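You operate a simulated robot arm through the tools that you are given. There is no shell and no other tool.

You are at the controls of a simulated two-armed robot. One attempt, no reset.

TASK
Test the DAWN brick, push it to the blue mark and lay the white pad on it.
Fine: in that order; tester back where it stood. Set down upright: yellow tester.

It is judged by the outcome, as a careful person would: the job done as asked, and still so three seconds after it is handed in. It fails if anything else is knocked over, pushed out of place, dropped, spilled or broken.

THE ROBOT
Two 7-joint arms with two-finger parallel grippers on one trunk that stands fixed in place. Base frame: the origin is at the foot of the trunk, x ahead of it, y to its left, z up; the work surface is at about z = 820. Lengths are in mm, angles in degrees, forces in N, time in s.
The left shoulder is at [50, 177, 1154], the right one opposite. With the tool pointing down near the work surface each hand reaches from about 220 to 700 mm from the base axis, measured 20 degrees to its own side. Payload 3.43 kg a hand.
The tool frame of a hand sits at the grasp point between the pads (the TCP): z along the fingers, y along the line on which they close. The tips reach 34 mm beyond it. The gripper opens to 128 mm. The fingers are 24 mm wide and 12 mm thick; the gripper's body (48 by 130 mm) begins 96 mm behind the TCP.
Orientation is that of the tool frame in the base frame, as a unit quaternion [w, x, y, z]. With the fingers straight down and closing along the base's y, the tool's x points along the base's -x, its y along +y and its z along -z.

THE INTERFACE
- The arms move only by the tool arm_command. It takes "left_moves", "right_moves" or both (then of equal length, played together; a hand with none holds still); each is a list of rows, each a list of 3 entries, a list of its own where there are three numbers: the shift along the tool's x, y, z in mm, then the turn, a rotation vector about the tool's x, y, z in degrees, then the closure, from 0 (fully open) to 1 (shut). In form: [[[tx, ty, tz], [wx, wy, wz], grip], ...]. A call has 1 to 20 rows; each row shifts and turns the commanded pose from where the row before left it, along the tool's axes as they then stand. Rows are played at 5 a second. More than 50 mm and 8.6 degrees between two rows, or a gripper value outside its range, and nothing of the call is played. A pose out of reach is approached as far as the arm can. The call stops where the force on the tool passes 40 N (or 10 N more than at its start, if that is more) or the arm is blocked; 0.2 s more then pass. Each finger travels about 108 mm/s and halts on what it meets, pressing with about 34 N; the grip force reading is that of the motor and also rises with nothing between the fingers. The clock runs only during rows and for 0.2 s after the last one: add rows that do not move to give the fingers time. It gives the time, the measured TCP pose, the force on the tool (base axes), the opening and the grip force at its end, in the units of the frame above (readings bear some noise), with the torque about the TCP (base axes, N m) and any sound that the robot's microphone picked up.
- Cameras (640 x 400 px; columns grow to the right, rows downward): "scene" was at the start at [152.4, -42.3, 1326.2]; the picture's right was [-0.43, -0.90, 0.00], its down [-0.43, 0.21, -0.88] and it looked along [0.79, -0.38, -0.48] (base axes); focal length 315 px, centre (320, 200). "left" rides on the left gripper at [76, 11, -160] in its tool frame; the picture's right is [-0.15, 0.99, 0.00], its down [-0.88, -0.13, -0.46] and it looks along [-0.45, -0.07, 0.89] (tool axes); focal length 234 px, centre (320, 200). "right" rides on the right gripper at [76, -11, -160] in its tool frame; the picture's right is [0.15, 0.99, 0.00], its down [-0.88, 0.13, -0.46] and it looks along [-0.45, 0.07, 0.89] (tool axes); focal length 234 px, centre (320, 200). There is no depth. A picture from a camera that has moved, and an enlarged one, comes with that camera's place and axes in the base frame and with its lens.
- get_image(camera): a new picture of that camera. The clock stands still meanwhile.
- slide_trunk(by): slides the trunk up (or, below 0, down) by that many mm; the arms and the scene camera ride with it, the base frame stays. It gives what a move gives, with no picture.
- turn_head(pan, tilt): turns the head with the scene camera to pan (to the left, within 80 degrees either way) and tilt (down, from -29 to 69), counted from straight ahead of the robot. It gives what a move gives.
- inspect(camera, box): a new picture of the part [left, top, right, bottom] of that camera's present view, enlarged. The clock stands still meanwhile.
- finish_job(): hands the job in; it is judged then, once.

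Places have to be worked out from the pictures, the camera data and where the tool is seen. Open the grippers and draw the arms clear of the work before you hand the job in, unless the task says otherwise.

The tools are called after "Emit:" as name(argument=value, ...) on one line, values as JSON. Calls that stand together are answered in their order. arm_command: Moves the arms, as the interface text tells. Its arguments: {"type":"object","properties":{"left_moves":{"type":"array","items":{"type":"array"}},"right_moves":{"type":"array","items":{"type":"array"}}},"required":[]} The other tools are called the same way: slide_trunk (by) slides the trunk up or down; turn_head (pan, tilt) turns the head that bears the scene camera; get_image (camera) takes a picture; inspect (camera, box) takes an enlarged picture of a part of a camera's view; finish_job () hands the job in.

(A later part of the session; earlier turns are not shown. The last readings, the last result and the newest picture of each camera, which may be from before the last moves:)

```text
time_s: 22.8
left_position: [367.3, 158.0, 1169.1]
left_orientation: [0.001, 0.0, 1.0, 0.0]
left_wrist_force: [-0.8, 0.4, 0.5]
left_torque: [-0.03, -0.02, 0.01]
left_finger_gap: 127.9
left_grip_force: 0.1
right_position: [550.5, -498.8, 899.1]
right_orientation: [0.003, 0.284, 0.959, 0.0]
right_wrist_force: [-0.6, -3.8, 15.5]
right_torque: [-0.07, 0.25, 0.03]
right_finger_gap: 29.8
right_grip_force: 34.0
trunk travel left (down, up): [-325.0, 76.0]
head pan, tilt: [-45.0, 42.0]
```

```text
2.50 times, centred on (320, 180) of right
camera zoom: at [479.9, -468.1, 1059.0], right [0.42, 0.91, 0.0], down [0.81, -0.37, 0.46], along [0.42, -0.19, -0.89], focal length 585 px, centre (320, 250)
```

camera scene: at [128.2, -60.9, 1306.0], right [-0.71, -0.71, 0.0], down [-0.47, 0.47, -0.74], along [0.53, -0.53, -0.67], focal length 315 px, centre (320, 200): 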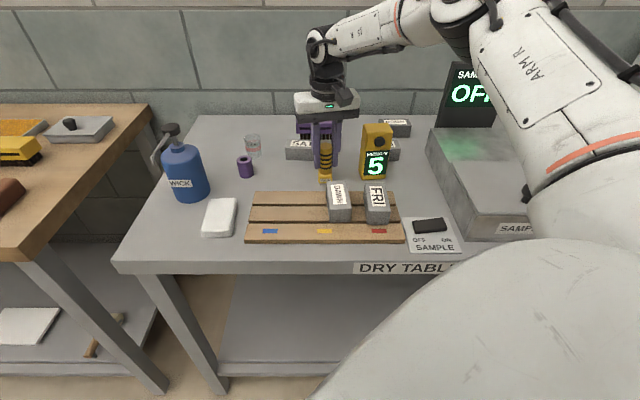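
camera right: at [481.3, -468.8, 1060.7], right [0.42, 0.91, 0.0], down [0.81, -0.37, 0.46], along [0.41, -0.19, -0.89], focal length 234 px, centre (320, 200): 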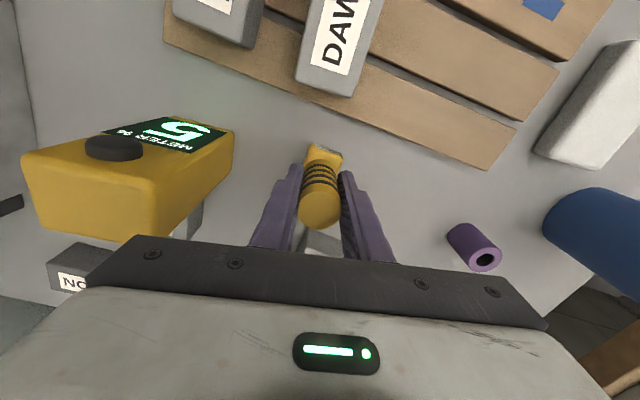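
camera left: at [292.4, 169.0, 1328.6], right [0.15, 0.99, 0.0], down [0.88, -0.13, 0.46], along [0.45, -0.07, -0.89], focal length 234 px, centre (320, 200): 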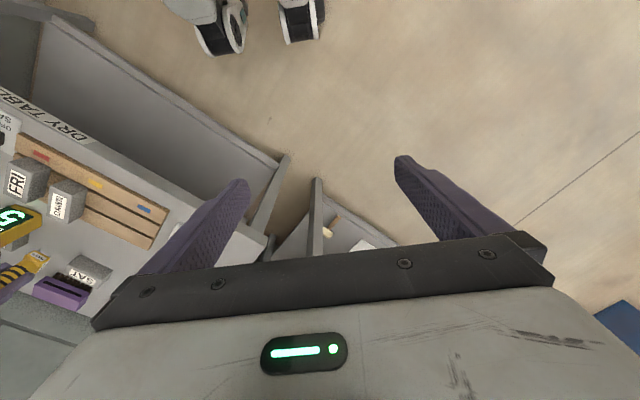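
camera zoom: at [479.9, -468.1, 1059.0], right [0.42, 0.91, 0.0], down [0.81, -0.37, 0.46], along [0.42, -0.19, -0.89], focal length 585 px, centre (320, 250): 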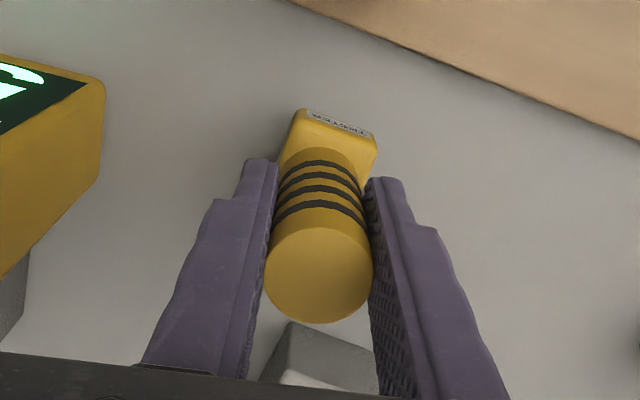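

It matches the home picture to within a pixel or two, standing on its prongs. I ease off the pressing force by 1 mm and then open slowly.

Emit:
arm_command(right_moves=[[[0, 0, -1], [0, 0, 0], 1.0], [[0, 0, 0], [0, 0, 0], 1.0], [[0, 0, 0], [0, 0, 0], 0.78], [[0, 0, 0], [0, 0, 0], 0.74], [[0, 0, 0], [0, 0, 0], 0.7], [[0, 0, 0], [0, 0, 0], 0.6], [[0, 0, 0], [0, 0, 0], 0.5], [[0, 0, 0], [0, 0, 0], 0.5]])

Emit:
inspect(camera="scene", box=[290, 130, 370, 230])

Emit:
inspect(camera="right", box=[240, 100, 400, 260])

```text
time_s: 24.6
left_position: [368.7, 158.2, 1169.1]
left_orientation: [0.0, -0.001, 1.0, 0.0]
left_wrist_force: [-0.6, 1.2, 0.1]
left_torque: [-0.03, 0.01, -0.01]
left_finger_gap: 128.1
left_grip_force: 0.1
right_position: [551.0, -499.9, 896.8]
right_orientation: [0.0, 0.284, 0.959, 0.0]
right_wrist_force: [-0.2, 0.7, -0.1]
right_torque: [0.01, 0.02, 0.03]
right_finger_gap: 64.1
right_grip_force: 0.0
trunk travel left (down, up): [-325.0, 76.0]
head pan, tilt: [-45.0, 42.0]
```

```text
4.00 times, centred on (330, 180) of scene
camera zoom: at [129.6, -61.8, 1305.6], right [-0.71, -0.71, 0.0], down [-0.47, 0.47, -0.74], along [0.53, -0.53, -0.67], focal length 1261 px, centre (280, 280)
```

zoom: 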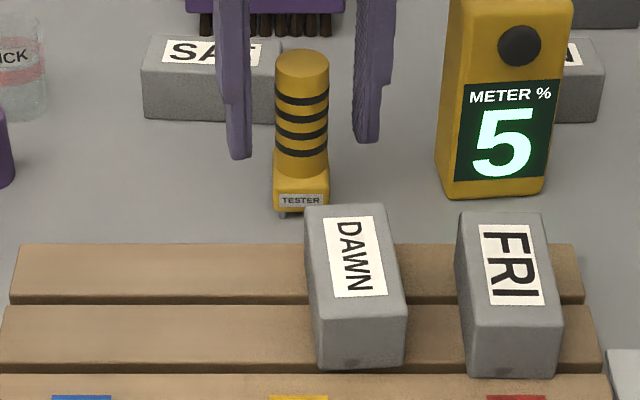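

```text
2.50 times, centred on (320, 180) of right
camera zoom: at [481.0, -468.6, 1057.9], right [0.42, 0.91, 0.0], down [0.81, -0.37, 0.46], along [0.41, -0.19, -0.89], focal length 585 px, centre (320, 250)
```

zoom: 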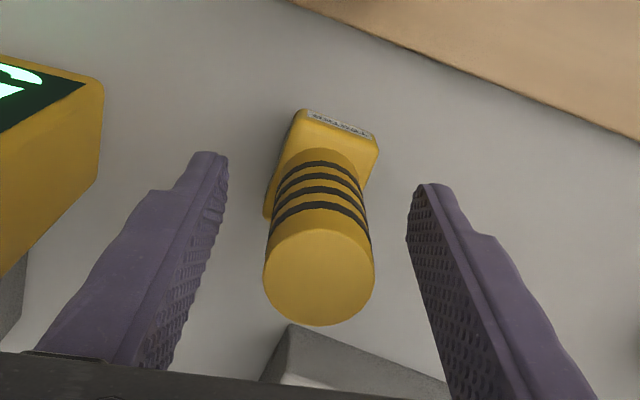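

Tester is released, upright and back on its spot. I raise the hand clear straight up, square it to the table again, and go to hover over DAWN.

Emit:
arm_command(right_moves=[[[0, 0, -10], [0, 0, 0], 0.5], [[0, 0, -20], [0, 0, 0], 0.5], [[0, 0, -25], [0, 0, 0], 0.5], [[0, 0, -25], [0, 0, 0], 0.5], [[0, 0, -25], [0, 0, 0], 0.5], [[0, 0, -10], [0, 0, 4], 0.5], [[0, 0, 0], [0, 0, 4], 0.5], [[0, 0, 0], [0, 0, 4], 0.5], [[0, 0, 0], [0, 0, 0], 0.5], [[20, -4.2, 0], [0, 0, 0], 0.5], [[20, -4.2, 0], [0, 0, 0], 0.5], [[20, -4.2, 0], [0, 0, 0], 0.5], [[20, -4.2, 0], [0, 0, 0], 0.5], [[20, -4.2, 0], [0, 0, 0], 0.5], [[13, -4, 0], [0, 0, 0], 0.5], [[0, 0, 0], [0, 0, 0], 0.5]])

Emit:
get_image(camera="right")

Emit:
inspect(camera="scene", box=[240, 110, 420, 260])

```text
time_s: 28.0
left_position: [369.1, 158.2, 1168.4]
left_orientation: [0.0, 0.0, 1.0, 0.001]
left_wrist_force: [-0.3, 0.5, -0.4]
left_torque: [-0.04, 0.02, 0.01]
left_finger_gap: 127.9
left_grip_force: 0.1
right_position: [453.2, -435.8, 1012.6]
right_orientation: [0.0, 0.383, 0.924, 0.0]
right_wrist_force: [0.3, 0.3, -0.5]
right_torque: [-0.02, -0.04, 0.01]
right_finger_gap: 64.1
right_grip_force: 0.0
trunk travel left (down, up): [-325.0, 76.0]
head pan, tilt: [-45.0, 42.0]
```

```text
taken
camera right: at [391.5, -391.5, 1172.4], right [0.6, 0.8, 0.0], down [0.71, -0.53, 0.46], along [0.37, -0.27, -0.89], focal length 234 px, centre (320, 200)
```

right: 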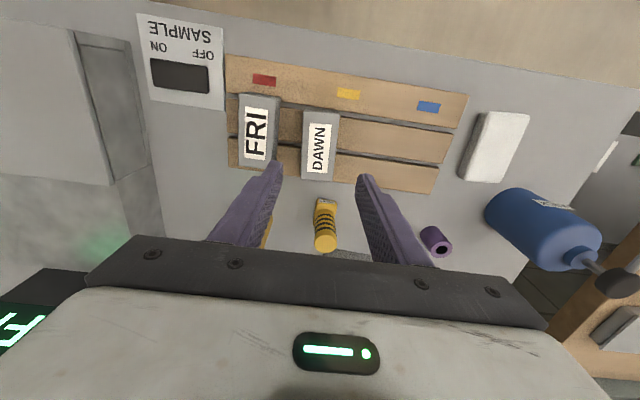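

```text
2.67 times, centred on (330, 185) of scene
camera zoom: at [129.7, -61.8, 1305.6], right [-0.71, -0.71, 0.0], down [-0.47, 0.47, -0.74], along [0.53, -0.53, -0.67], focal length 841 px, centre (293, 240)
```

zoom: 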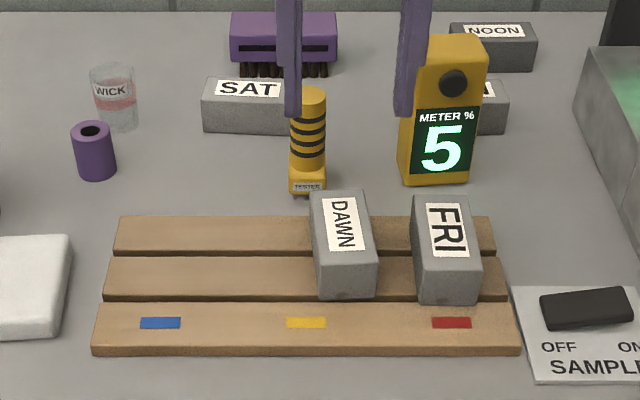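

Everything stands as before. I zoom in from the wrist to fix DAWN's faces and the gap to FRI.

Emit:
inspect(camera="right", box=[220, 40, 380, 200])

Emit:
inspect(camera="right", box=[200, 40, 540, 210])

```text
2.50 times, centred on (300, 120) of right
camera zoom: at [391.5, -391.5, 1172.4], right [0.6, 0.8, 0.0], down [0.71, -0.53, 0.46], along [0.37, -0.27, -0.89], focal length 585 px, centre (370, 400)
```

zoom: 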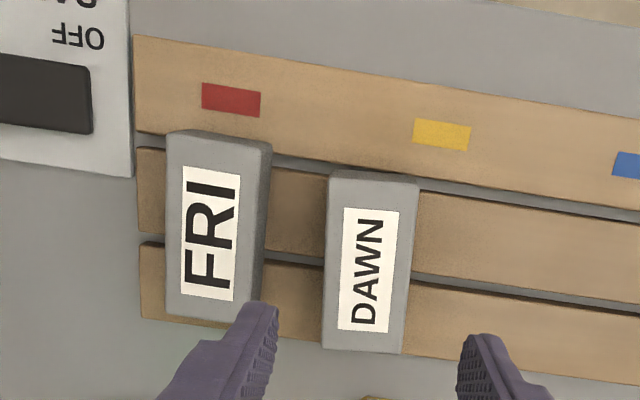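

```text
1.88 times, centred on (370, 125) of right
camera zoom: at [391.5, -391.5, 1172.4], right [0.6, 0.8, 0.0], down [0.71, -0.53, 0.46], along [0.37, -0.27, -0.89], focal length 441 px, centre (226, 341)
```

zoom: 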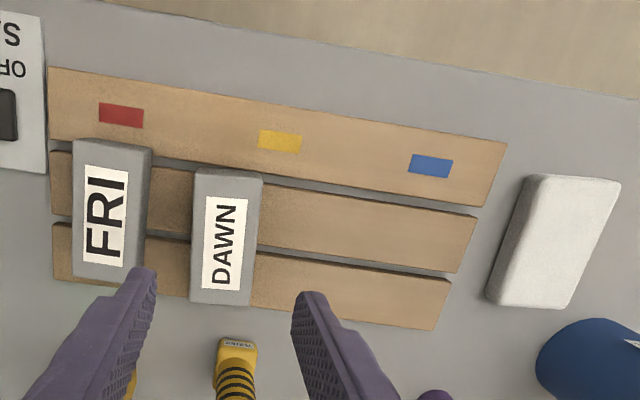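

From the wrist view: DAWN's centre is at about e1 -11, e2 629, turned about 5°; the gap to FRI is about 11→48 mm, and the blue mark is at e1 -147. The TCP is already at e1 -12, e2 629, so I go straight down to just above the brick and check the fingers' alignment.

Emit:
arm_command(right_moves=[[[0, 0, 20], [0, 0, 0], 0.5], [[0, 0, 25], [0, 0, 0], 0.5], [[0, 0, 25], [0, 0, 0], 0.5], [[0, 0, 20], [0, 0, 0], 0.5], [[0, 0, 0], [0, 0, 0], 0.5], [[0, 0, 0], [0, 0, 0], 0.5]])

Emit:
inspect(camera="right", box=[200, 80, 440, 260])

Emit:
inspect(camera="scene", box=[280, 130, 420, 250])

```text
time_s: 29.4
left_position: [368.1, 157.1, 1169.1]
left_orientation: [0.0, 0.0, 1.0, 0.0]
left_wrist_force: [0.8, -0.4, 0.7]
left_torque: [0.02, 0.03, -0.04]
left_finger_gap: 127.9
left_grip_force: 0.0
right_position: [454.1, -438.2, 922.8]
right_orientation: [0.0, 0.382, 0.924, 0.001]
right_wrist_force: [-0.3, -0.1, 0.3]
right_torque: [0.01, -0.01, 0.03]
right_finger_gap: 64.1
right_grip_force: 0.0
trunk travel left (down, up): [-325.0, 76.0]
head pan, tilt: [-45.0, 42.0]
```

```text
2.22 times, centred on (320, 170) of right
camera zoom: at [392.4, -393.5, 1083.5], right [0.6, 0.8, 0.0], down [0.72, -0.53, 0.46], along [0.37, -0.27, -0.89], focal length 520 px, centre (320, 267)
```

zoom: 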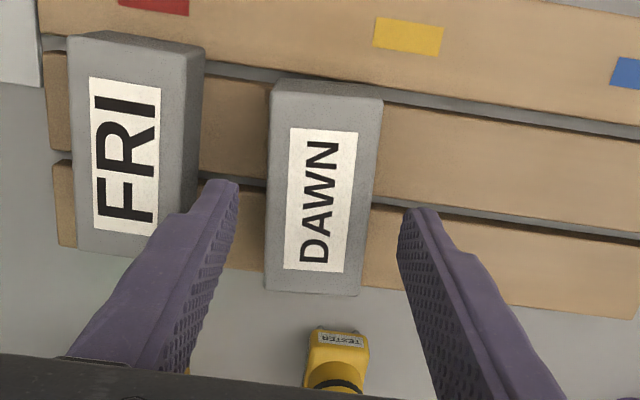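

```text
3.33 times, centred on (350, 190) of scene
camera zoom: at [129.6, -61.8, 1305.6], right [-0.71, -0.71, 0.0], down [-0.47, 0.47, -0.74], along [0.53, -0.53, -0.67], focal length 1051 px, centre (220, 233)
```

zoom: 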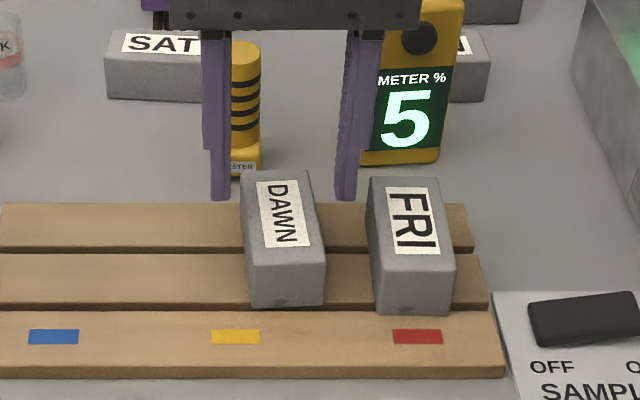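

The right finger (e1 21–34) lines up with the gap between DAWN (right face ~11) and FRI (left face ~48), and the left finger clears DAWN's other side. I descend to z 881, tips about 7 mm above the board.

Emit:
arm_command(right_moves=[[[0, 0, 10], [0, 0, 0], 0.5], [[0, 0, 10], [0, 0, 0], 0.5], [[0, 0, 10], [0, 0, 0], 0.5], [[0, 0, 8], [0, 0, 0], 0.5], [[0, 0, 4], [0, 0, 0], 0.5], [[0, 0, 0], [0, 0, 0], 0.5]])

Emit:
inspect(camera="right", box=[200, 80, 440, 260])

Emit:
inspect(camera="scene", box=[280, 130, 420, 250])

```text
time_s: 30.8
left_position: [368.6, 157.9, 1168.5]
left_orientation: [0.0, 0.0, 1.0, 0.0]
left_wrist_force: [-1.2, 0.8, -0.1]
left_torque: [-0.02, -0.04, 0.01]
left_finger_gap: 128.1
left_grip_force: 0.0
right_position: [453.0, -438.2, 879.6]
right_orientation: [0.0, 0.383, 0.924, -0.001]
right_wrist_force: [0.7, -0.5, 0.3]
right_torque: [0.0, -0.02, 0.01]
right_finger_gap: 64.1
right_grip_force: 0.1
trunk travel left (down, up): [-325.0, 76.0]
head pan, tilt: [-45.0, 42.0]
```

```text
2.22 times, centred on (320, 170) of right
camera zoom: at [391.9, -393.8, 1040.6], right [0.6, 0.8, 0.0], down [0.71, -0.53, 0.46], along [0.37, -0.27, -0.89], focal length 520 px, centre (320, 267)
```

zoom: 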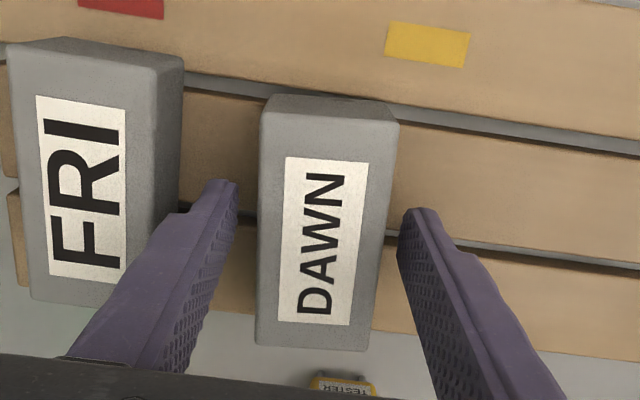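

```text
3.33 times, centred on (350, 190) of scene
camera zoom: at [129.6, -61.8, 1305.6], right [-0.71, -0.71, 0.0], down [-0.47, 0.47, -0.74], along [0.53, -0.53, -0.67], focal length 1051 px, centre (220, 233)
```

zoom: 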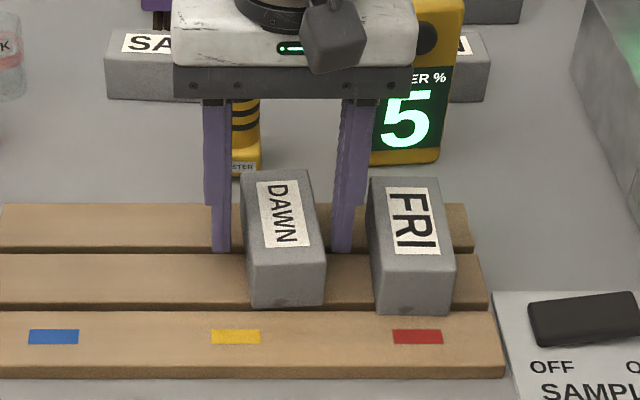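

Both fingers sit beside DAWN without touching. I push slowly toward blue (tool +y), first about 60 mm, watching the force.

Emit:
arm_command(right_moves=[[[0, 4, 0], [0, 0, 0], 0.5], [[0, 4, 0], [0, 0, 0], 0.5], [[0, 4, 0], [0, 0, 0], 0.5], [[0, 4, 0], [0, 0, 0], 0.5], [[0, 5, 0], [0, 0, 0], 0.5], [[0, 6, 0], [0, 0, 0], 0.5], [[0, 7, 0], [0, 0, 0], 0.5], [[0, 7, 0], [0, 0, 0], 0.5], [[0, 7, 0], [0, 0, 0], 0.5], [[0, 6, 0], [0, 0, 0], 0.5], [[0, 4, 0], [0, 0, 0], 0.5], [[0, 2, 0], [0, 0, 0], 0.5], [[0, 0, 0], [0, 0, 0], 0.5]])

Emit:
inspect(camera="right", box=[200, 80, 440, 260])

Emit:
inspect(camera="scene", box=[240, 120, 420, 250])

```text
time_s: 33.6
left_position: [367.8, 158.5, 1169.4]
left_orientation: [0.0, 0.0, 1.0, 0.0]
left_wrist_force: [0.4, -0.2, 0.0]
left_torque: [0.0, -0.02, 0.03]
left_finger_gap: 128.2
left_grip_force: 0.0
right_position: [495.0, -395.4, 880.9]
right_orientation: [0.0, 0.383, 0.924, 0.0]
right_wrist_force: [-0.7, -1.3, -0.1]
right_torque: [-0.03, 0.04, 0.02]
right_finger_gap: 64.8
right_grip_force: 0.8
trunk travel left (down, up): [-325.0, 76.0]
head pan, tilt: [-45.0, 42.0]
```

```text
2.22 times, centred on (320, 170) of right
camera zoom: at [434.1, -350.4, 1041.0], right [0.6, 0.8, 0.0], down [0.72, -0.53, 0.46], along [0.37, -0.27, -0.89], focal length 520 px, centre (320, 267)
```

zoom: 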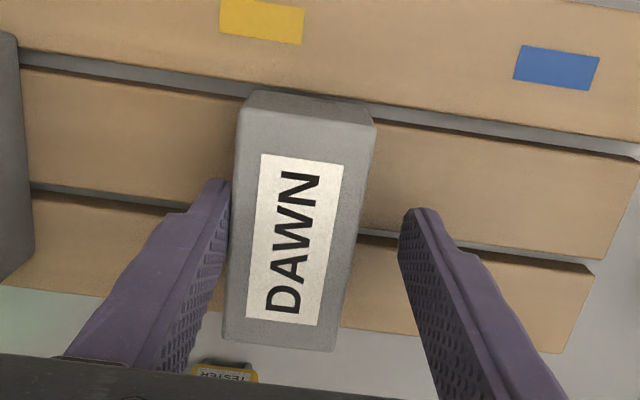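

```text
3.08 times, centred on (330, 185) of scene
camera zoom: at [129.5, -61.9, 1305.6], right [-0.71, -0.71, 0.0], down [-0.47, 0.47, -0.74], along [0.53, -0.53, -0.67], focal length 970 px, centre (289, 246)
```

zoom: 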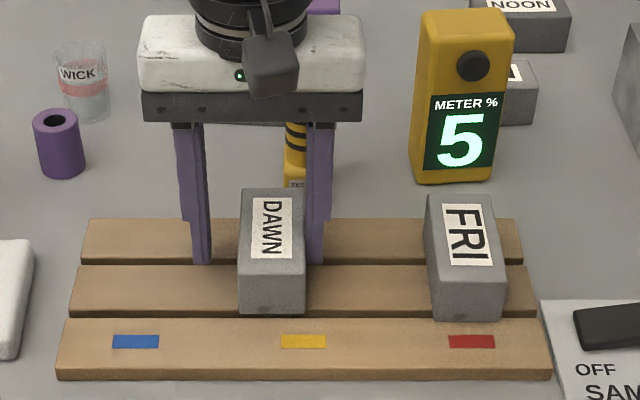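

DAWN slides well and has squared itself against the finger; it is about 88 mm short of the blue mark's line. I push on by 84 mm, slowing at the end.

Emit:
arm_command(right_moves=[[[0, 3, 0], [0, 0, 0], 0.5], [[0, 5, 0], [0, 0, 0], 0.5], [[0, 7, 0], [0, 0, 0], 0.5], [[0, 7, 0], [0, 0, 0], 0.5], [[0, 7, 0], [0, 0, 0], 0.5], [[0, 7, 0], [0, 0, 0], 0.5], [[0, 7, 0], [0, 0, 0], 0.5], [[0, 7, 0], [0, 0, 0], 0.5], [[0, 7, 0], [0, 0, 0], 0.5], [[0, 7, 0], [0, 0, 0], 0.5], [[0, 6, 0], [0, 0, 0], 0.5], [[0, 5, 0], [0, 0, 0], 0.5], [[0, 4, 0], [0, 0, 0], 0.5], [[0, 3, 0], [0, 0, 0], 0.5], [[0, 2, 0], [0, 0, 0], 0.5], [[0, 0, 0], [0, 0, 0], 0.5], [[0, 0, 0], [0, 0, 0], 0.5]])

Emit:
get_image(camera="right")

Emit:
inspect(camera="scene", box=[200, 120, 380, 250])

```text
time_s: 37.2
left_position: [368.9, 158.5, 1168.4]
left_orientation: [0.0, 0.0, 1.0, 0.0]
left_wrist_force: [1.0, 0.1, 0.7]
left_torque: [-0.01, -0.03, 0.02]
left_finger_gap: 127.9
left_grip_force: 0.1
right_position: [555.3, -335.6, 881.3]
right_orientation: [-0.001, 0.382, 0.924, 0.0]
right_wrist_force: [-1.6, -0.5, 0.4]
right_torque: [-0.02, 0.04, -0.03]
right_finger_gap: 64.6
right_grip_force: 0.2
trunk travel left (down, up): [-325.0, 76.0]
head pan, tilt: [-45.0, 42.0]
```

```text
taken
camera right: at [493.0, -290.7, 1041.2], right [0.6, 0.8, 0.0], down [0.72, -0.53, 0.46], along [0.37, -0.27, -0.89], focal length 234 px, centre (320, 200)
```

right: 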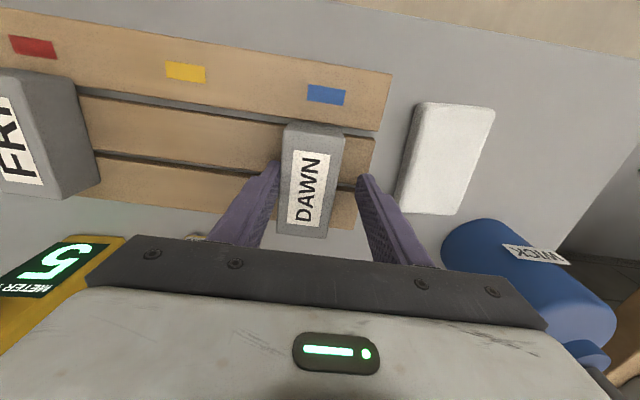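

```text
3.08 times, centred on (290, 185) of scene
camera zoom: at [129.5, -61.9, 1305.6], right [-0.71, -0.71, 0.0], down [-0.47, 0.47, -0.74], along [0.53, -0.53, -0.67], focal length 970 px, centre (412, 246)
```

zoom: 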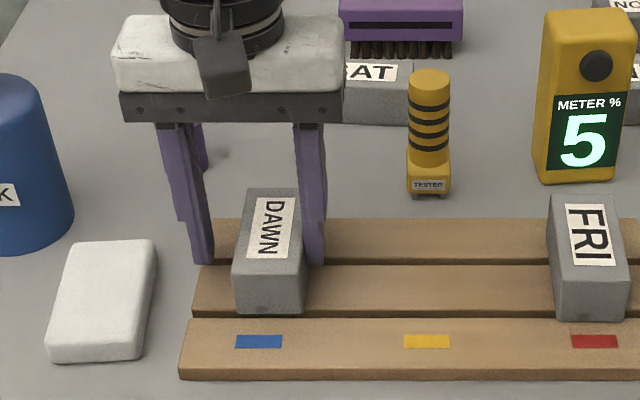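

DAWN's centre is at about e1 -144, the blue mark's at -147. I nudge 3 mm more and then draw back slightly so the finger leaves the face.

Emit:
arm_command(right_moves=[[[0, 1.5, 0], [0, 0, 0], 0.5], [[0, 1.5, 0], [0, 0, 0], 0.5], [[0, 0, 0], [0, 0, 0], 0.5], [[0, 0, 0], [0, 0, 0], 0.5], [[0, -3, 0], [0, 0, 0], 0.5], [[0, -2, 0], [0, 0, 0], 0.5], [[0, 0, 0], [0, 0, 0], 0.5]])

Emit:
inspect(camera="right", box=[220, 60, 420, 260])

Emit:
inspect(camera="scene", box=[220, 150, 340, 250])

```text
time_s: 38.8
left_position: [368.7, 158.7, 1169.2]
left_orientation: [0.001, -0.001, 1.0, -0.001]
left_wrist_force: [-0.5, -0.1, 0.1]
left_torque: [-0.03, 0.0, 0.0]
left_finger_gap: 128.0
left_grip_force: 0.1
right_position: [552.9, -337.1, 880.7]
right_orientation: [0.0, 0.383, 0.924, 0.0]
right_wrist_force: [-0.4, -0.4, 0.9]
right_torque: [0.0, 0.03, 0.02]
right_finger_gap: 63.9
right_grip_force: 0.1
trunk travel left (down, up): [-325.0, 76.0]
head pan, tilt: [-45.0, 42.0]
```

```text
2.00 times, centred on (320, 160) of right
camera zoom: at [492.1, -292.3, 1040.8], right [0.59, 0.8, 0.0], down [0.72, -0.53, 0.46], along [0.37, -0.27, -0.89], focal length 468 px, centre (320, 280)
```

zoom: 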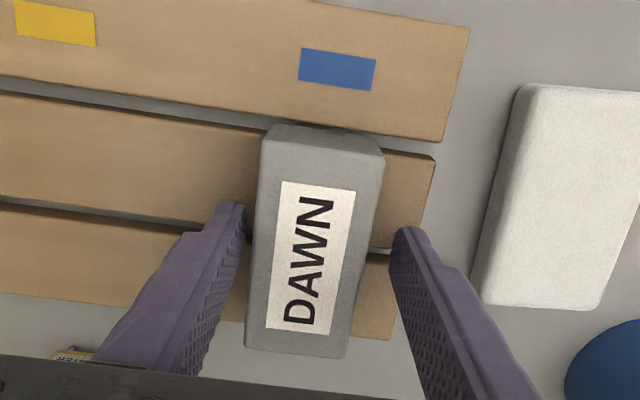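

```text
4.00 times, centred on (280, 200) of scene
camera zoom: at [129.6, -61.8, 1305.6], right [-0.71, -0.71, 0.0], down [-0.47, 0.47, -0.74], along [0.53, -0.53, -0.67], focal length 1261 px, centre (480, 200)
```

zoom: 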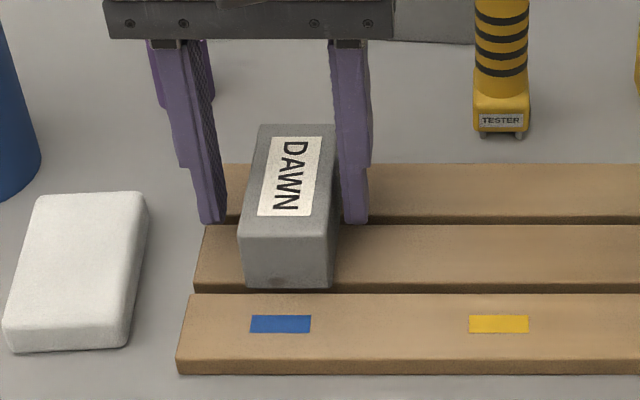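

DAWN now sits within about 1 mm of the blue mark's line and squared to the board. I lift the hand straight up and move it over the white pad for a closer look.

Emit:
arm_command(right_moves=[[[0, 0, -10], [0, 0, 0], 0.5], [[0, 0, -20], [0, 0, 0], 0.5], [[0, 0, -25], [0, 0, 0], 0.5], [[0, 0, -25], [0, 0, 0], 0.5], [[0, 0, -25], [0, 0, 0], 0.42], [[0, 0, -15], [0, 0, 0], 0.42], [[5, 25, 0], [0, 0, 0], 0.42], [[5, 25, 0], [0, 0, -2.5], 0.42], [[5, 25, 0], [0, 0, -2.5], 0.42], [[4, 25, 0], [0, 0, 0], 0.42], [[0, 0, 0], [0, 0, 0], 0.42]])

Emit:
get_image(camera="right")

Emit:
inspect(camera="scene", box=[180, 120, 340, 260])

```text
time_s: 41.2
left_position: [369.6, 157.7, 1169.1]
left_orientation: [0.0, 0.0, 1.0, 0.0]
left_wrist_force: [0.0, 0.0, 0.2]
left_torque: [0.01, -0.02, -0.02]
left_finger_gap: 128.0
left_grip_force: 0.1
right_position: [572.9, -268.8, 1001.1]
right_orientation: [0.001, 0.342, 0.94, 0.002]
right_wrist_force: [0.7, -0.6, 0.6]
right_torque: [-0.01, 0.03, 0.01]
right_finger_gap: 74.1
right_grip_force: 0.0
right hand out of reach, approached as far as the arm can: row 9, 10
trunk travel left (down, up): [-325.0, 76.0]
head pan, tilt: [-45.0, 42.0]
```

```text
taken
camera right: at [506.7, -229.3, 1162.7], right [0.52, 0.85, 0.0], down [0.76, -0.47, 0.46], along [0.39, -0.24, -0.89], focal length 234 px, centre (320, 200)
```

right: 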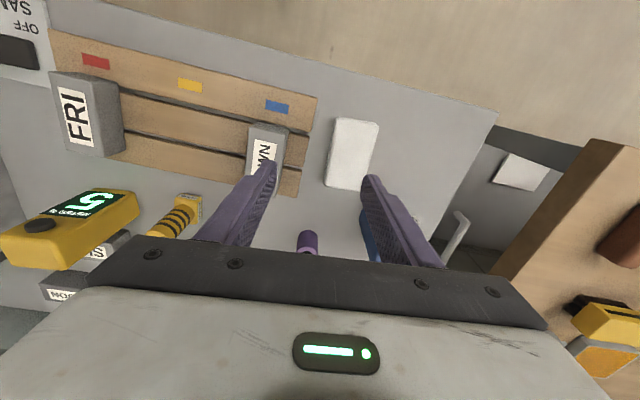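

```text
2.86 times, centred on (260, 190) of scene
camera zoom: at [129.6, -61.8, 1305.6], right [-0.71, -0.71, 0.0], down [-0.47, 0.47, -0.74], along [0.53, -0.53, -0.67], focal length 901 px, centre (491, 229)
```

zoom: 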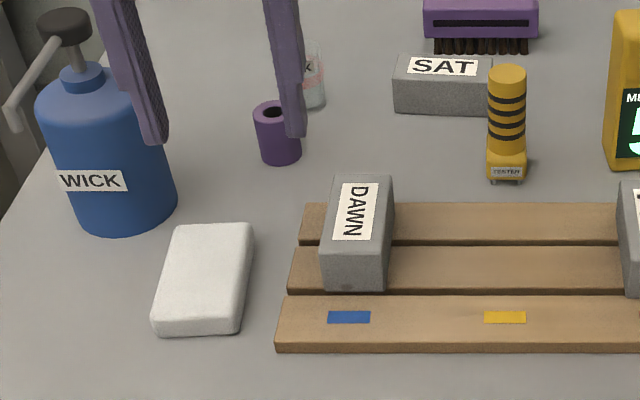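

The arm stopped about 40 mm short of the commanded spot over the pad at this height, so a limit is being met there. The tips (z≈967) are well above DAWN; I try 60 mm lower, where the reach should be better, still above everything nearby.

Emit:
arm_command(right_moves=[[[0, 0, 15], [0, 0, 0], 0.42], [[0, 0, 15], [0, 0, 0], 0.42], [[0, 0, 15], [0, 0, 0], 0.42], [[0, 0, 10], [0, 0, 0], 0.42], [[0, 0, 0], [0, 0, 0], 0.42], [[0, 0, 0], [0, 0, 0], 0.42]])

Emit:
get_image(camera="scene")

```text
time_s: 42.6
left_position: [369.0, 157.9, 1169.0]
left_orientation: [0.0, 0.0, 1.0, 0.0]
left_wrist_force: [0.0, 0.1, 0.5]
left_torque: [0.0, -0.02, 0.04]
left_finger_gap: 127.7
left_grip_force: 0.0
right_position: [565.6, -270.9, 948.7]
right_orientation: [0.0, 0.341, 0.94, 0.001]
right_wrist_force: [0.4, 0.0, 0.7]
right_torque: [0.03, 0.01, 0.03]
right_finger_gap: 74.2
right_grip_force: 0.0
right hand out of reach, approached as far as the arm can: row 3
trunk travel left (down, up): [-325.0, 76.0]
head pan, tilt: [-45.0, 42.0]
```

```text
taken
camera scene: at [129.6, -61.8, 1305.6], right [-0.71, -0.71, 0.0], down [-0.47, 0.47, -0.74], along [0.53, -0.53, -0.67], focal length 315 px, centre (320, 200)
```

scene: 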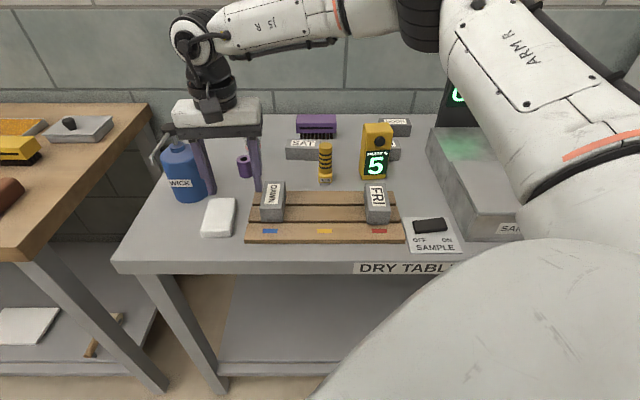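

The hand is at e1 -209, e2 592, z 949 and the limit seems to come from the wrist's turn rather than distance. I try a short move toward the pad with the hand turned a little toward neutral to see which way relieves it.

Emit:
arm_command(right_moves=[[[-4, 8, 0], [0, 0, 0], 0.42], [[-4, 8, 0], [0, 0, 0], 0.42], [[0, 0, 0], [0, 0, 0], 0.42]])

```text
time_s: 43.4
left_position: [367.9, 158.1, 1168.4]
left_orientation: [0.0, 0.0, 1.0, 0.0]
left_wrist_force: [-0.1, 1.2, 0.9]
left_torque: [-0.02, 0.0, -0.01]
left_finger_gap: 128.0
left_grip_force: 0.0
right_position: [565.6, -269.6, 951.0]
right_orientation: [0.001, 0.342, 0.94, 0.001]
right_wrist_force: [0.3, -0.2, -0.5]
right_torque: [0.01, 0.01, 0.01]
right_finger_gap: 74.3
right_grip_force: 0.0
right hand out of reach, approached as far as the arm can: row 1, 2
trunk travel left (down, up): [-325.0, 76.0]
head pan, tilt: [-45.0, 42.0]
```

No motion. Now the same step after turning 8° toward neutral.

Emit:
arm_command(right_moves=[[[0, 0, 0], [0, 0, -8], 0.42], [[-4, 8, 0], [0, 0, 0], 0.42], [[-4, 8, 0], [0, 0, 0], 0.42], [[0, 0, 0], [0, 0, 0], 0.42]])

```text
time_s: 44.4
left_position: [369.0, 157.5, 1169.5]
left_orientation: [0.0, 0.0, 1.0, 0.0]
left_wrist_force: [-0.1, -0.4, 0.2]
left_torque: [-0.01, 0.01, -0.01]
left_finger_gap: 128.2
left_grip_force: 0.0
right_position: [565.4, -270.8, 951.1]
right_orientation: [0.0, 0.275, 0.962, 0.001]
right_wrist_force: [0.2, 0.2, 0.0]
right_torque: [0.01, -0.02, 0.03]
right_finger_gap: 74.4
right_grip_force: 0.1
right hand out of reach, approached as far as the arm can: row 2, 3
trunk travel left (down, up): [-325.0, 76.0]
head pan, tilt: [-45.0, 42.0]
```

Turning works but the step is still refused, so it is not the hand's twist. I test which base direction is blocked: first +y, then +x.

Emit:
arm_command(right_moves=[[[5.3, 8.5, 0], [0, 0, 0], 0.42], [[5.3, 8.5, 0], [0, 0, 0], 0.42], [[0, 0, 0], [0, 0, 0], 0.42]])

Emit:
arm_command(right_moves=[[[-8.5, 5.3, 0], [0, 0, 0], 0.42], [[-8.5, 5.3, 0], [0, 0, 0], 0.42], [[0, 0, 0], [0, 0, 0], 0.42]])

```text
time_s: 45.2
left_position: [368.6, 157.3, 1168.7]
left_orientation: [0.0, 0.0, 1.0, 0.0]
left_wrist_force: [0.2, -0.3, 0.6]
left_torque: [0.0, 0.01, -0.03]
left_finger_gap: 128.3
left_grip_force: 0.0
right_position: [559.2, -254.9, 951.7]
right_orientation: [0.001, 0.274, 0.962, 0.002]
right_wrist_force: [0.1, 0.1, 0.3]
right_torque: [-0.02, -0.01, 0.02]
right_finger_gap: 74.1
right_grip_force: 0.1
right hand out of reach, approached as far as the arm can: row 1, 2
trunk travel left (down, up): [-325.0, 76.0]
head pan, tilt: [-45.0, 42.0]
```

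```text
time_s: 46.0
left_position: [369.2, 158.2, 1168.9]
left_orientation: [0.0, 0.0, 1.0, 0.0]
left_wrist_force: [-0.2, 0.6, 0.5]
left_torque: [-0.02, -0.01, -0.02]
left_finger_gap: 128.0
left_grip_force: 0.1
right_position: [562.4, -262.1, 954.5]
right_orientation: [0.001, 0.275, 0.962, 0.001]
right_wrist_force: [-0.3, 0.0, -0.3]
right_torque: [-0.01, -0.01, -0.01]
right_finger_gap: 74.1
right_grip_force: 0.0
right hand out of reach, approached as far as the arm can: row 1, 2
trunk travel left (down, up): [-325.0, 76.0]
head pan, tilt: [-45.0, 42.0]
```

The blocked direction runs along the forearm, which suggests the elbow posture is the trouble (shoulder limit with the elbow far out to the right). I draw the hand back toward the body and up, clear of everything, to let the elbow come in, then I will reach out again.

Emit:
arm_command(right_moves=[[[0, 0, -15], [0, 0, 0], 0.42], [[20, -12.4, -15], [0, 0, 0], 0.42], [[20, -12.4, -10], [0, 0, 0], 0.42], [[20, -12.4, 0], [0, 0, 0], 0.42], [[20, -12.4, 0], [0, 0, 0], 0.42], [[20, -12.4, 0], [0, 0, 0], 0.42], [[20, -12.4, 0], [0, 0, 0], 0.42], [[20, -12.4, 0], [0, 0, 0], 0.42], [[0, 0, 0], [0, 0, 0], 0.42]])

Emit:
get_image(camera="scene")

```text
time_s: 48.0
left_position: [369.2, 158.2, 1169.3]
left_orientation: [-0.001, 0.0, 1.0, 0.001]
left_wrist_force: [-0.1, -0.5, 0.6]
left_torque: [0.02, 0.0, 0.04]
left_finger_gap: 128.0
left_grip_force: 0.0
right_position: [396.5, -261.8, 994.8]
right_orientation: [0.0, 0.275, 0.961, 0.0]
right_wrist_force: [-0.2, 0.3, -0.6]
right_torque: [0.03, -0.04, 0.02]
right_finger_gap: 74.3
right_grip_force: 0.1
trunk travel left (down, up): [-325.0, 76.0]
head pan, tilt: [-45.0, 42.0]
```

```text
taken
camera scene: at [129.7, -61.8, 1305.6], right [-0.71, -0.71, 0.0], down [-0.47, 0.47, -0.74], along [0.53, -0.53, -0.67], focal length 315 px, centre (320, 200)
```

scene: 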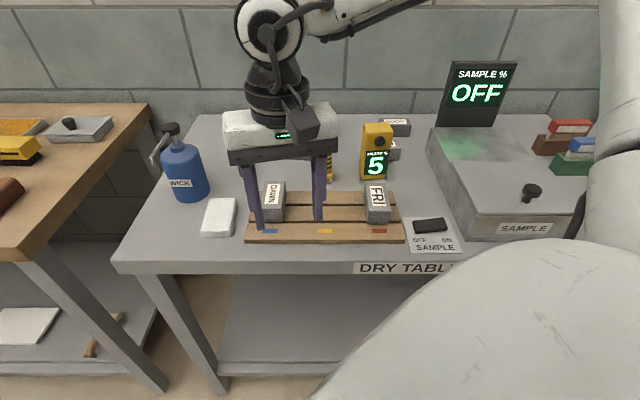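

The hand is back at [396, -262, 995] with room. I reach out again straight ahead at this y toward the pad.

Emit:
arm_command(right_moves=[[[-15.3, 9.5, 0], [0, 0, 0], 0.42], [[-15.3, 9.5, 0], [0, 0, 0], 0.42], [[-15.3, 9.5, 0], [0, 0, 0], 0.42], [[-15.3, 9.5, 0], [0, 0, 0], 0.42], [[-15.3, 9.5, 0], [0, 0, 0], 0.42], [[-15.3, 9.5, 0], [0, 0, 0], 0.42], [[-15.3, 9.5, 0], [0, 0, 0], 0.42], [[-15.3, 9.5, 0], [0, 0, 0], 0.42], [[-15.3, 9.5, 0], [0, 0, 0], 0.42], [[-15.3, 9.5, 0], [0, 0, 0], 0.42], [[-15.3, 9.5, 0], [0, 0, 0], 0.42], [[0, 0, 0], [0, 0, 0], 0.42]])

Emit:
get_image(camera="scene")

```text
time_s: 50.6
left_position: [368.3, 157.6, 1169.2]
left_orientation: [0.001, 0.0, 1.0, 0.0]
left_wrist_force: [-0.5, -0.7, 0.7]
left_torque: [-0.04, 0.01, -0.04]
left_finger_gap: 128.1
left_grip_force: 0.0
right_position: [573.5, -273.0, 998.4]
right_orientation: [0.0, 0.276, 0.961, 0.001]
right_wrist_force: [0.1, 0.2, 0.3]
right_torque: [0.0, -0.03, 0.06]
right_finger_gap: 74.4
right_grip_force: 0.1
right hand out of reach, approached as far as the arm can: row 10, 11
trunk travel left (down, up): [-325.0, 76.0]
head pan, tilt: [-45.0, 42.0]
```

```text
taken
camera scene: at [129.5, -61.8, 1305.6], right [-0.71, -0.71, 0.0], down [-0.47, 0.47, -0.74], along [0.53, -0.53, -0.67], focal length 315 px, centre (320, 200)
```

scene: 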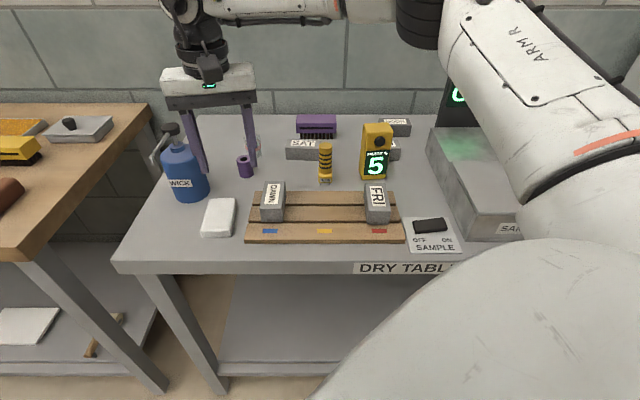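

The same limit appears at [573, -273]. I turn the head up toward the right arm to see how the elbow stands before choosing another posture.

Emit:
turn_head(pan=-60, tilt=15)

Emit:
get_image(camera="scene")

Emit:
get_image(camera="left")

```text
time_s: 51.5
left_position: [368.6, 157.4, 1167.6]
left_orientation: [0.0, -0.001, 1.0, 0.0]
left_wrist_force: [-0.3, 0.1, -0.5]
left_torque: [0.0, -0.02, -0.06]
left_finger_gap: 128.0
left_grip_force: 0.1
right_position: [573.7, -272.4, 997.1]
right_orientation: [0.002, 0.275, 0.962, 0.0]
right_wrist_force: [0.1, -0.5, -0.7]
right_torque: [-0.02, -0.05, 0.02]
right_finger_gap: 74.1
right_grip_force: 0.0
trunk travel left (down, up): [-325.0, 76.0]
head pan, tilt: [-60.0, 15.0]
```

```text
taken
camera scene: at [117.2, -83.6, 1348.0], right [-0.87, -0.5, 0.0], down [-0.13, 0.22, -0.97], along [0.48, -0.84, -0.26], focal length 315 px, centre (320, 200)
```

scene: 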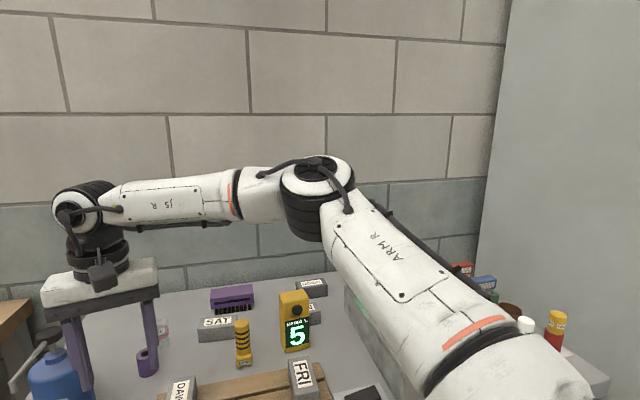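

```text
taken
camera left: at [292.2, 169.1, 1328.6], right [0.15, 0.99, 0.0], down [0.88, -0.13, 0.46], along [0.45, -0.07, -0.89], focal length 234 px, centre (320, 200)
```

left: 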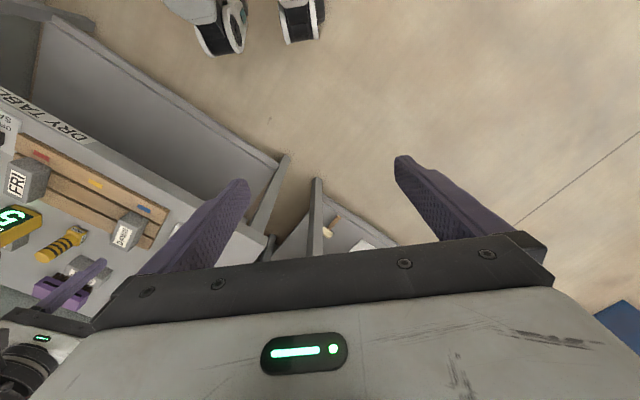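

The elbow is raised high and far out. I draw back a little and turn the hand the other way (about +50° yaw), so it would close along the pad's long side (≈100 mm, within the 128 mm opening); this should also let the elbow swing down.

Emit:
arm_command(right_moves=[[[15.3, -9.5, 0], [0, 0, 0], 0.42], [[15.3, -9.5, 0], [0, 0, 0], 0.42], [[15.3, -9.5, 0], [0, 0, 0], 0.42], [[15.3, -9.5, 0], [0, 0, 0], 0.42], [[15.3, -9.5, 0], [0, 0, 0], 0.3], [[15.3, -9.5, 0], [0, 0, 0], 0.2], [[0, 0, 0], [0, 0, -8.2], 0], [[0, 0, 0], [0, 0, -8.2], 0], [[0, 0, 0], [0, 0, -8.2], 0], [[0, 0, 0], [0, 0, -8.2], 0], [[0, 0, 0], [0, 0, -8.2], 0], [[0, 0, 0], [0, 0, -8.2], 0], [[0, 0, 0], [0, 0, -8.2], 0], [[0, 0, 0], [0, 0, -8.2], 0], [[0, 0, 0], [0, 0, -8.2], 0], [[0, 0, 0], [0, 0, -8.2], 0], [[0, 0, 0], [0, 0, 0], 0]])

Emit:
get_image(camera="scene")

```text
time_s: 55.1
left_position: [368.7, 159.7, 1168.3]
left_orientation: [0.0, 0.0, 1.0, 0.001]
left_wrist_force: [-0.8, 0.9, 0.1]
left_torque: [-0.02, -0.02, -0.03]
left_finger_gap: 128.0
left_grip_force: 0.0
right_position: [422.3, -230.7, 995.7]
right_orientation: [0.003, -0.419, 0.908, -0.005]
right_wrist_force: [0.0, 1.2, 0.8]
right_torque: [0.01, 0.03, 0.02]
right_finger_gap: 127.9
right_grip_force: 0.1
right hand out of reach, approached as far as the arm can: row 15, 16
trunk travel left (down, up): [-325.0, 76.0]
head pan, tilt: [-60.0, 15.0]
```

```text
taken
camera scene: at [116.8, -83.1, 1348.2], right [-0.87, -0.5, 0.0], down [-0.13, 0.22, -0.97], along [0.48, -0.84, -0.26], focal length 315 px, centre (320, 200)
```

scene: 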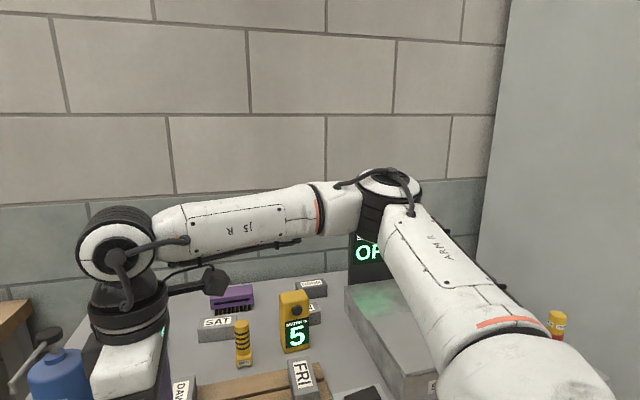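

At +50° the wrist itself reaches its turning limit, so that is no help. I turn back to the table-squared heading, raise the hand, and go a bit further inward before reaching out high, to see if the elbow settles into a better posture.

Emit:
arm_command(right_moves=[[[0, 0, 0], [0, 0, 8.2], 0.2], [[0, 0, 0], [0, 0, 8.2], 0.2], [[0, 0, 0], [0, 0, 8.2], 0.2], [[0, 0, 0], [0, 0, 8.2], 0.2], [[0, 0, 0], [0, 0, 8.2], 0.2], [[0, 0, 0], [0, 0, 8.2], 0.2], [[0, 0, -20], [0, 0, 0], 0.2], [[0, 0, -20], [0, 0, 0], 0.2], [[0, 0, -20], [0, 0, 0], 0.2], [[0, 0, -20], [0, 0, 0], 0.2], [[0, 0, -20], [0, 0, 0], 0.2], [[0, 0, 0], [0, 0, 0], 0.2]])

Emit:
get_image(camera="scene")

```text
time_s: 57.7
left_position: [367.7, 157.7, 1168.5]
left_orientation: [0.0, 0.0, 1.0, 0.0]
left_wrist_force: [0.7, 0.4, -0.3]
left_torque: [-0.01, 0.0, 0.01]
left_finger_gap: 127.9
left_grip_force: 0.0
right_position: [423.7, -229.1, 1094.2]
right_orientation: [-0.001, -0.008, 1.0, 0.0]
right_wrist_force: [0.9, 0.3, 0.2]
right_torque: [0.0, -0.02, 0.01]
right_finger_gap: 102.3
right_grip_force: 0.1
trunk travel left (down, up): [-325.0, 76.0]
head pan, tilt: [-60.0, 15.0]
```

```text
taken
camera scene: at [117.3, -83.6, 1348.1], right [-0.87, -0.5, 0.0], down [-0.13, 0.22, -0.97], along [0.48, -0.84, -0.26], focal length 315 px, centre (320, 200)
```

scene: 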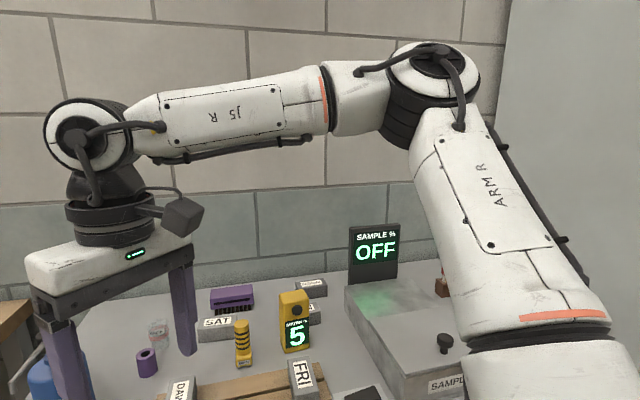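

Elbow again stays above the wrist. I try reaching out at this height (z≈1094) with neutral heading to see how far it goes.

Emit:
arm_command(right_moves=[[[-19, -1.9, 0], [0, 0, 0], 0.2], [[-19, -1.9, 0], [0, 0, 0], 0.2], [[-19, -1.9, 0], [0, 0, 0], 0.2], [[-19, -1.9, 0], [0, 0, 0], 0.2], [[-19, -1.9, 0], [0, 0, 0], 0.2], [[-19, -1.9, 0], [0, 0, 0], 0.2], [[-19, -1.9, 0], [0, 0, 0], 0.2], [[-19, -1.9, 0], [0, 0, 0], 0.2], [[-19, -1.9, 0], [0, 0, 0], 0.2], [[-19, -1.9, 0], [0, 0, 0], 0.2], [[0, 0, 0], [0, 0, 0], 0.2]])

Emit:
get_image(camera="scene")

```text
time_s: 60.1
left_position: [368.0, 158.1, 1169.4]
left_orientation: [0.0, 0.0, 1.0, 0.0]
left_wrist_force: [0.3, -0.9, 0.1]
left_torque: [0.02, 0.01, 0.01]
left_finger_gap: 128.0
left_grip_force: 0.0
right_position: [567.5, -270.7, 1081.6]
right_orientation: [0.002, -0.008, 1.0, 0.001]
right_wrist_force: [0.8, -0.7, 0.8]
right_torque: [0.03, -0.04, 0.0]
right_finger_gap: 102.6
right_grip_force: 0.0
right hand out of reach, approached as far as the arm can: row 7, 8, 9, 10
trunk travel left (down, up): [-325.0, 76.0]
head pan, tilt: [-60.0, 15.0]
```

```text
taken
camera scene: at [117.1, -83.6, 1348.1], right [-0.87, -0.5, 0.0], down [-0.13, 0.22, -0.97], along [0.48, -0.84, -0.26], focal length 315 px, centre (320, 200)
```

scene: 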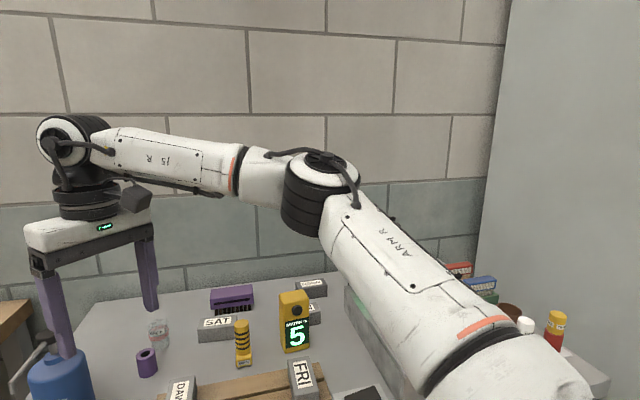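

The elbow has not moved at all between these tries: the upper arm seems stuck in this folded, elbow-high posture. I will go back to where the arm was nearly straight (above the tester's side, well high), square the hand there, and then swing around to the pad with the arm kept extended.

Emit:
arm_command(right_moves=[[[2, -25, 8], [0, 0, 0], 0.2], [[2, -25, 8], [0, 0, 0], 0.2], [[2, -25, 8], [0, 0, 0], 0.2], [[2, -25, 8], [0, 0, 0], 0.2], [[2, -25, 8], [0, 0, 0], 0.2], [[2, -25, 8], [0, 0, 0], 0.2], [[2, -25, 8], [0, 0, 0], 0.2], [[2, -25, 8], [0, 0, 0], 0.2], [[0, 0, 0], [0, 0, 7.5], 0.42], [[0, 0, 0], [0, 0, 7.5], 0.42], [[0, 0, 0], [0, 0, 7.5], 0.42], [[0, 0, 0], [0, 0, 7.5], 0.42], [[0, 0, 0], [0, 0, 7.5], 0.42], [[0, 0, 0], [0, 0, 7.5], 0.42], [[0, 0, 0], [0, 0, 0], 0.42]])

Emit:
get_image(camera="scene")

```text
time_s: 63.3
left_position: [367.7, 158.7, 1170.1]
left_orientation: [0.0, 0.0, 1.0, 0.001]
left_wrist_force: [0.1, 0.1, 0.0]
left_torque: [0.0, -0.01, -0.01]
left_finger_gap: 128.3
left_grip_force: 0.0
right_position: [537.6, -454.7, 1017.4]
right_orientation: [0.0, 0.377, 0.926, 0.0]
right_wrist_force: [0.1, -0.5, -0.1]
right_torque: [0.01, 0.0, -0.03]
right_finger_gap: 74.2
right_grip_force: 0.0
right hand out of reach, approached as far as the arm can: row 7, 8
trunk travel left (down, up): [-325.0, 76.0]
head pan, tilt: [-60.0, 15.0]
```

```text
taken
camera scene: at [117.2, -83.6, 1348.1], right [-0.87, -0.5, 0.0], down [-0.13, 0.22, -0.97], along [0.48, -0.84, -0.26], focal length 315 px, centre (320, 200)
```

scene: 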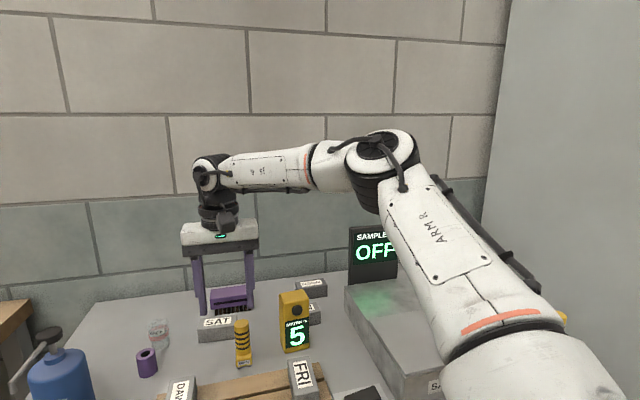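

The heading matters here too: with the hand squared to the table this region was fine before. I extend outward from here to nearly straight arm and look at the elbow.

Emit:
arm_command(right_moves=[[[-10, 2.5, 5], [0, 0, 0], 0.42], [[-10, 2.5, 5], [0, 0, 0], 0.42], [[-8, 2.4, 5], [0, 0, 0], 0.42], [[0, 0, 0], [0, 0, 0], 0.42], [[0, 0, 0], [0, 0, 0], 0.42]])

Emit:
get_image(camera="scene")

```text
time_s: 64.5
left_position: [369.6, 158.2, 1169.3]
left_orientation: [-0.001, 0.0, 1.0, 0.0]
left_wrist_force: [-0.4, 0.3, 0.2]
left_torque: [0.01, 0.03, -0.03]
left_finger_gap: 128.2
left_grip_force: 0.0
right_position: [563.8, -468.3, 1001.5]
right_orientation: [0.0, 0.375, 0.927, 0.0]
right_wrist_force: [-1.4, 0.1, -0.5]
right_torque: [-0.01, -0.01, 0.0]
right_finger_gap: 74.3
right_grip_force: 0.1
trunk travel left (down, up): [-325.0, 76.0]
head pan, tilt: [-60.0, 15.0]
```

```text
taken
camera scene: at [117.2, -83.6, 1348.1], right [-0.87, -0.5, 0.0], down [-0.13, 0.22, -0.97], along [0.48, -0.84, -0.26], focal length 315 px, centre (320, 200)
```

scene: 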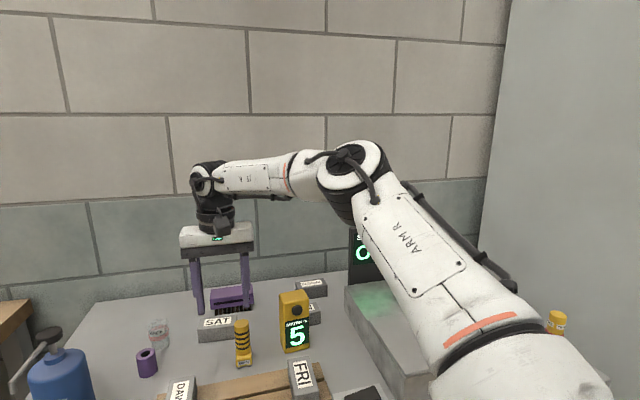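

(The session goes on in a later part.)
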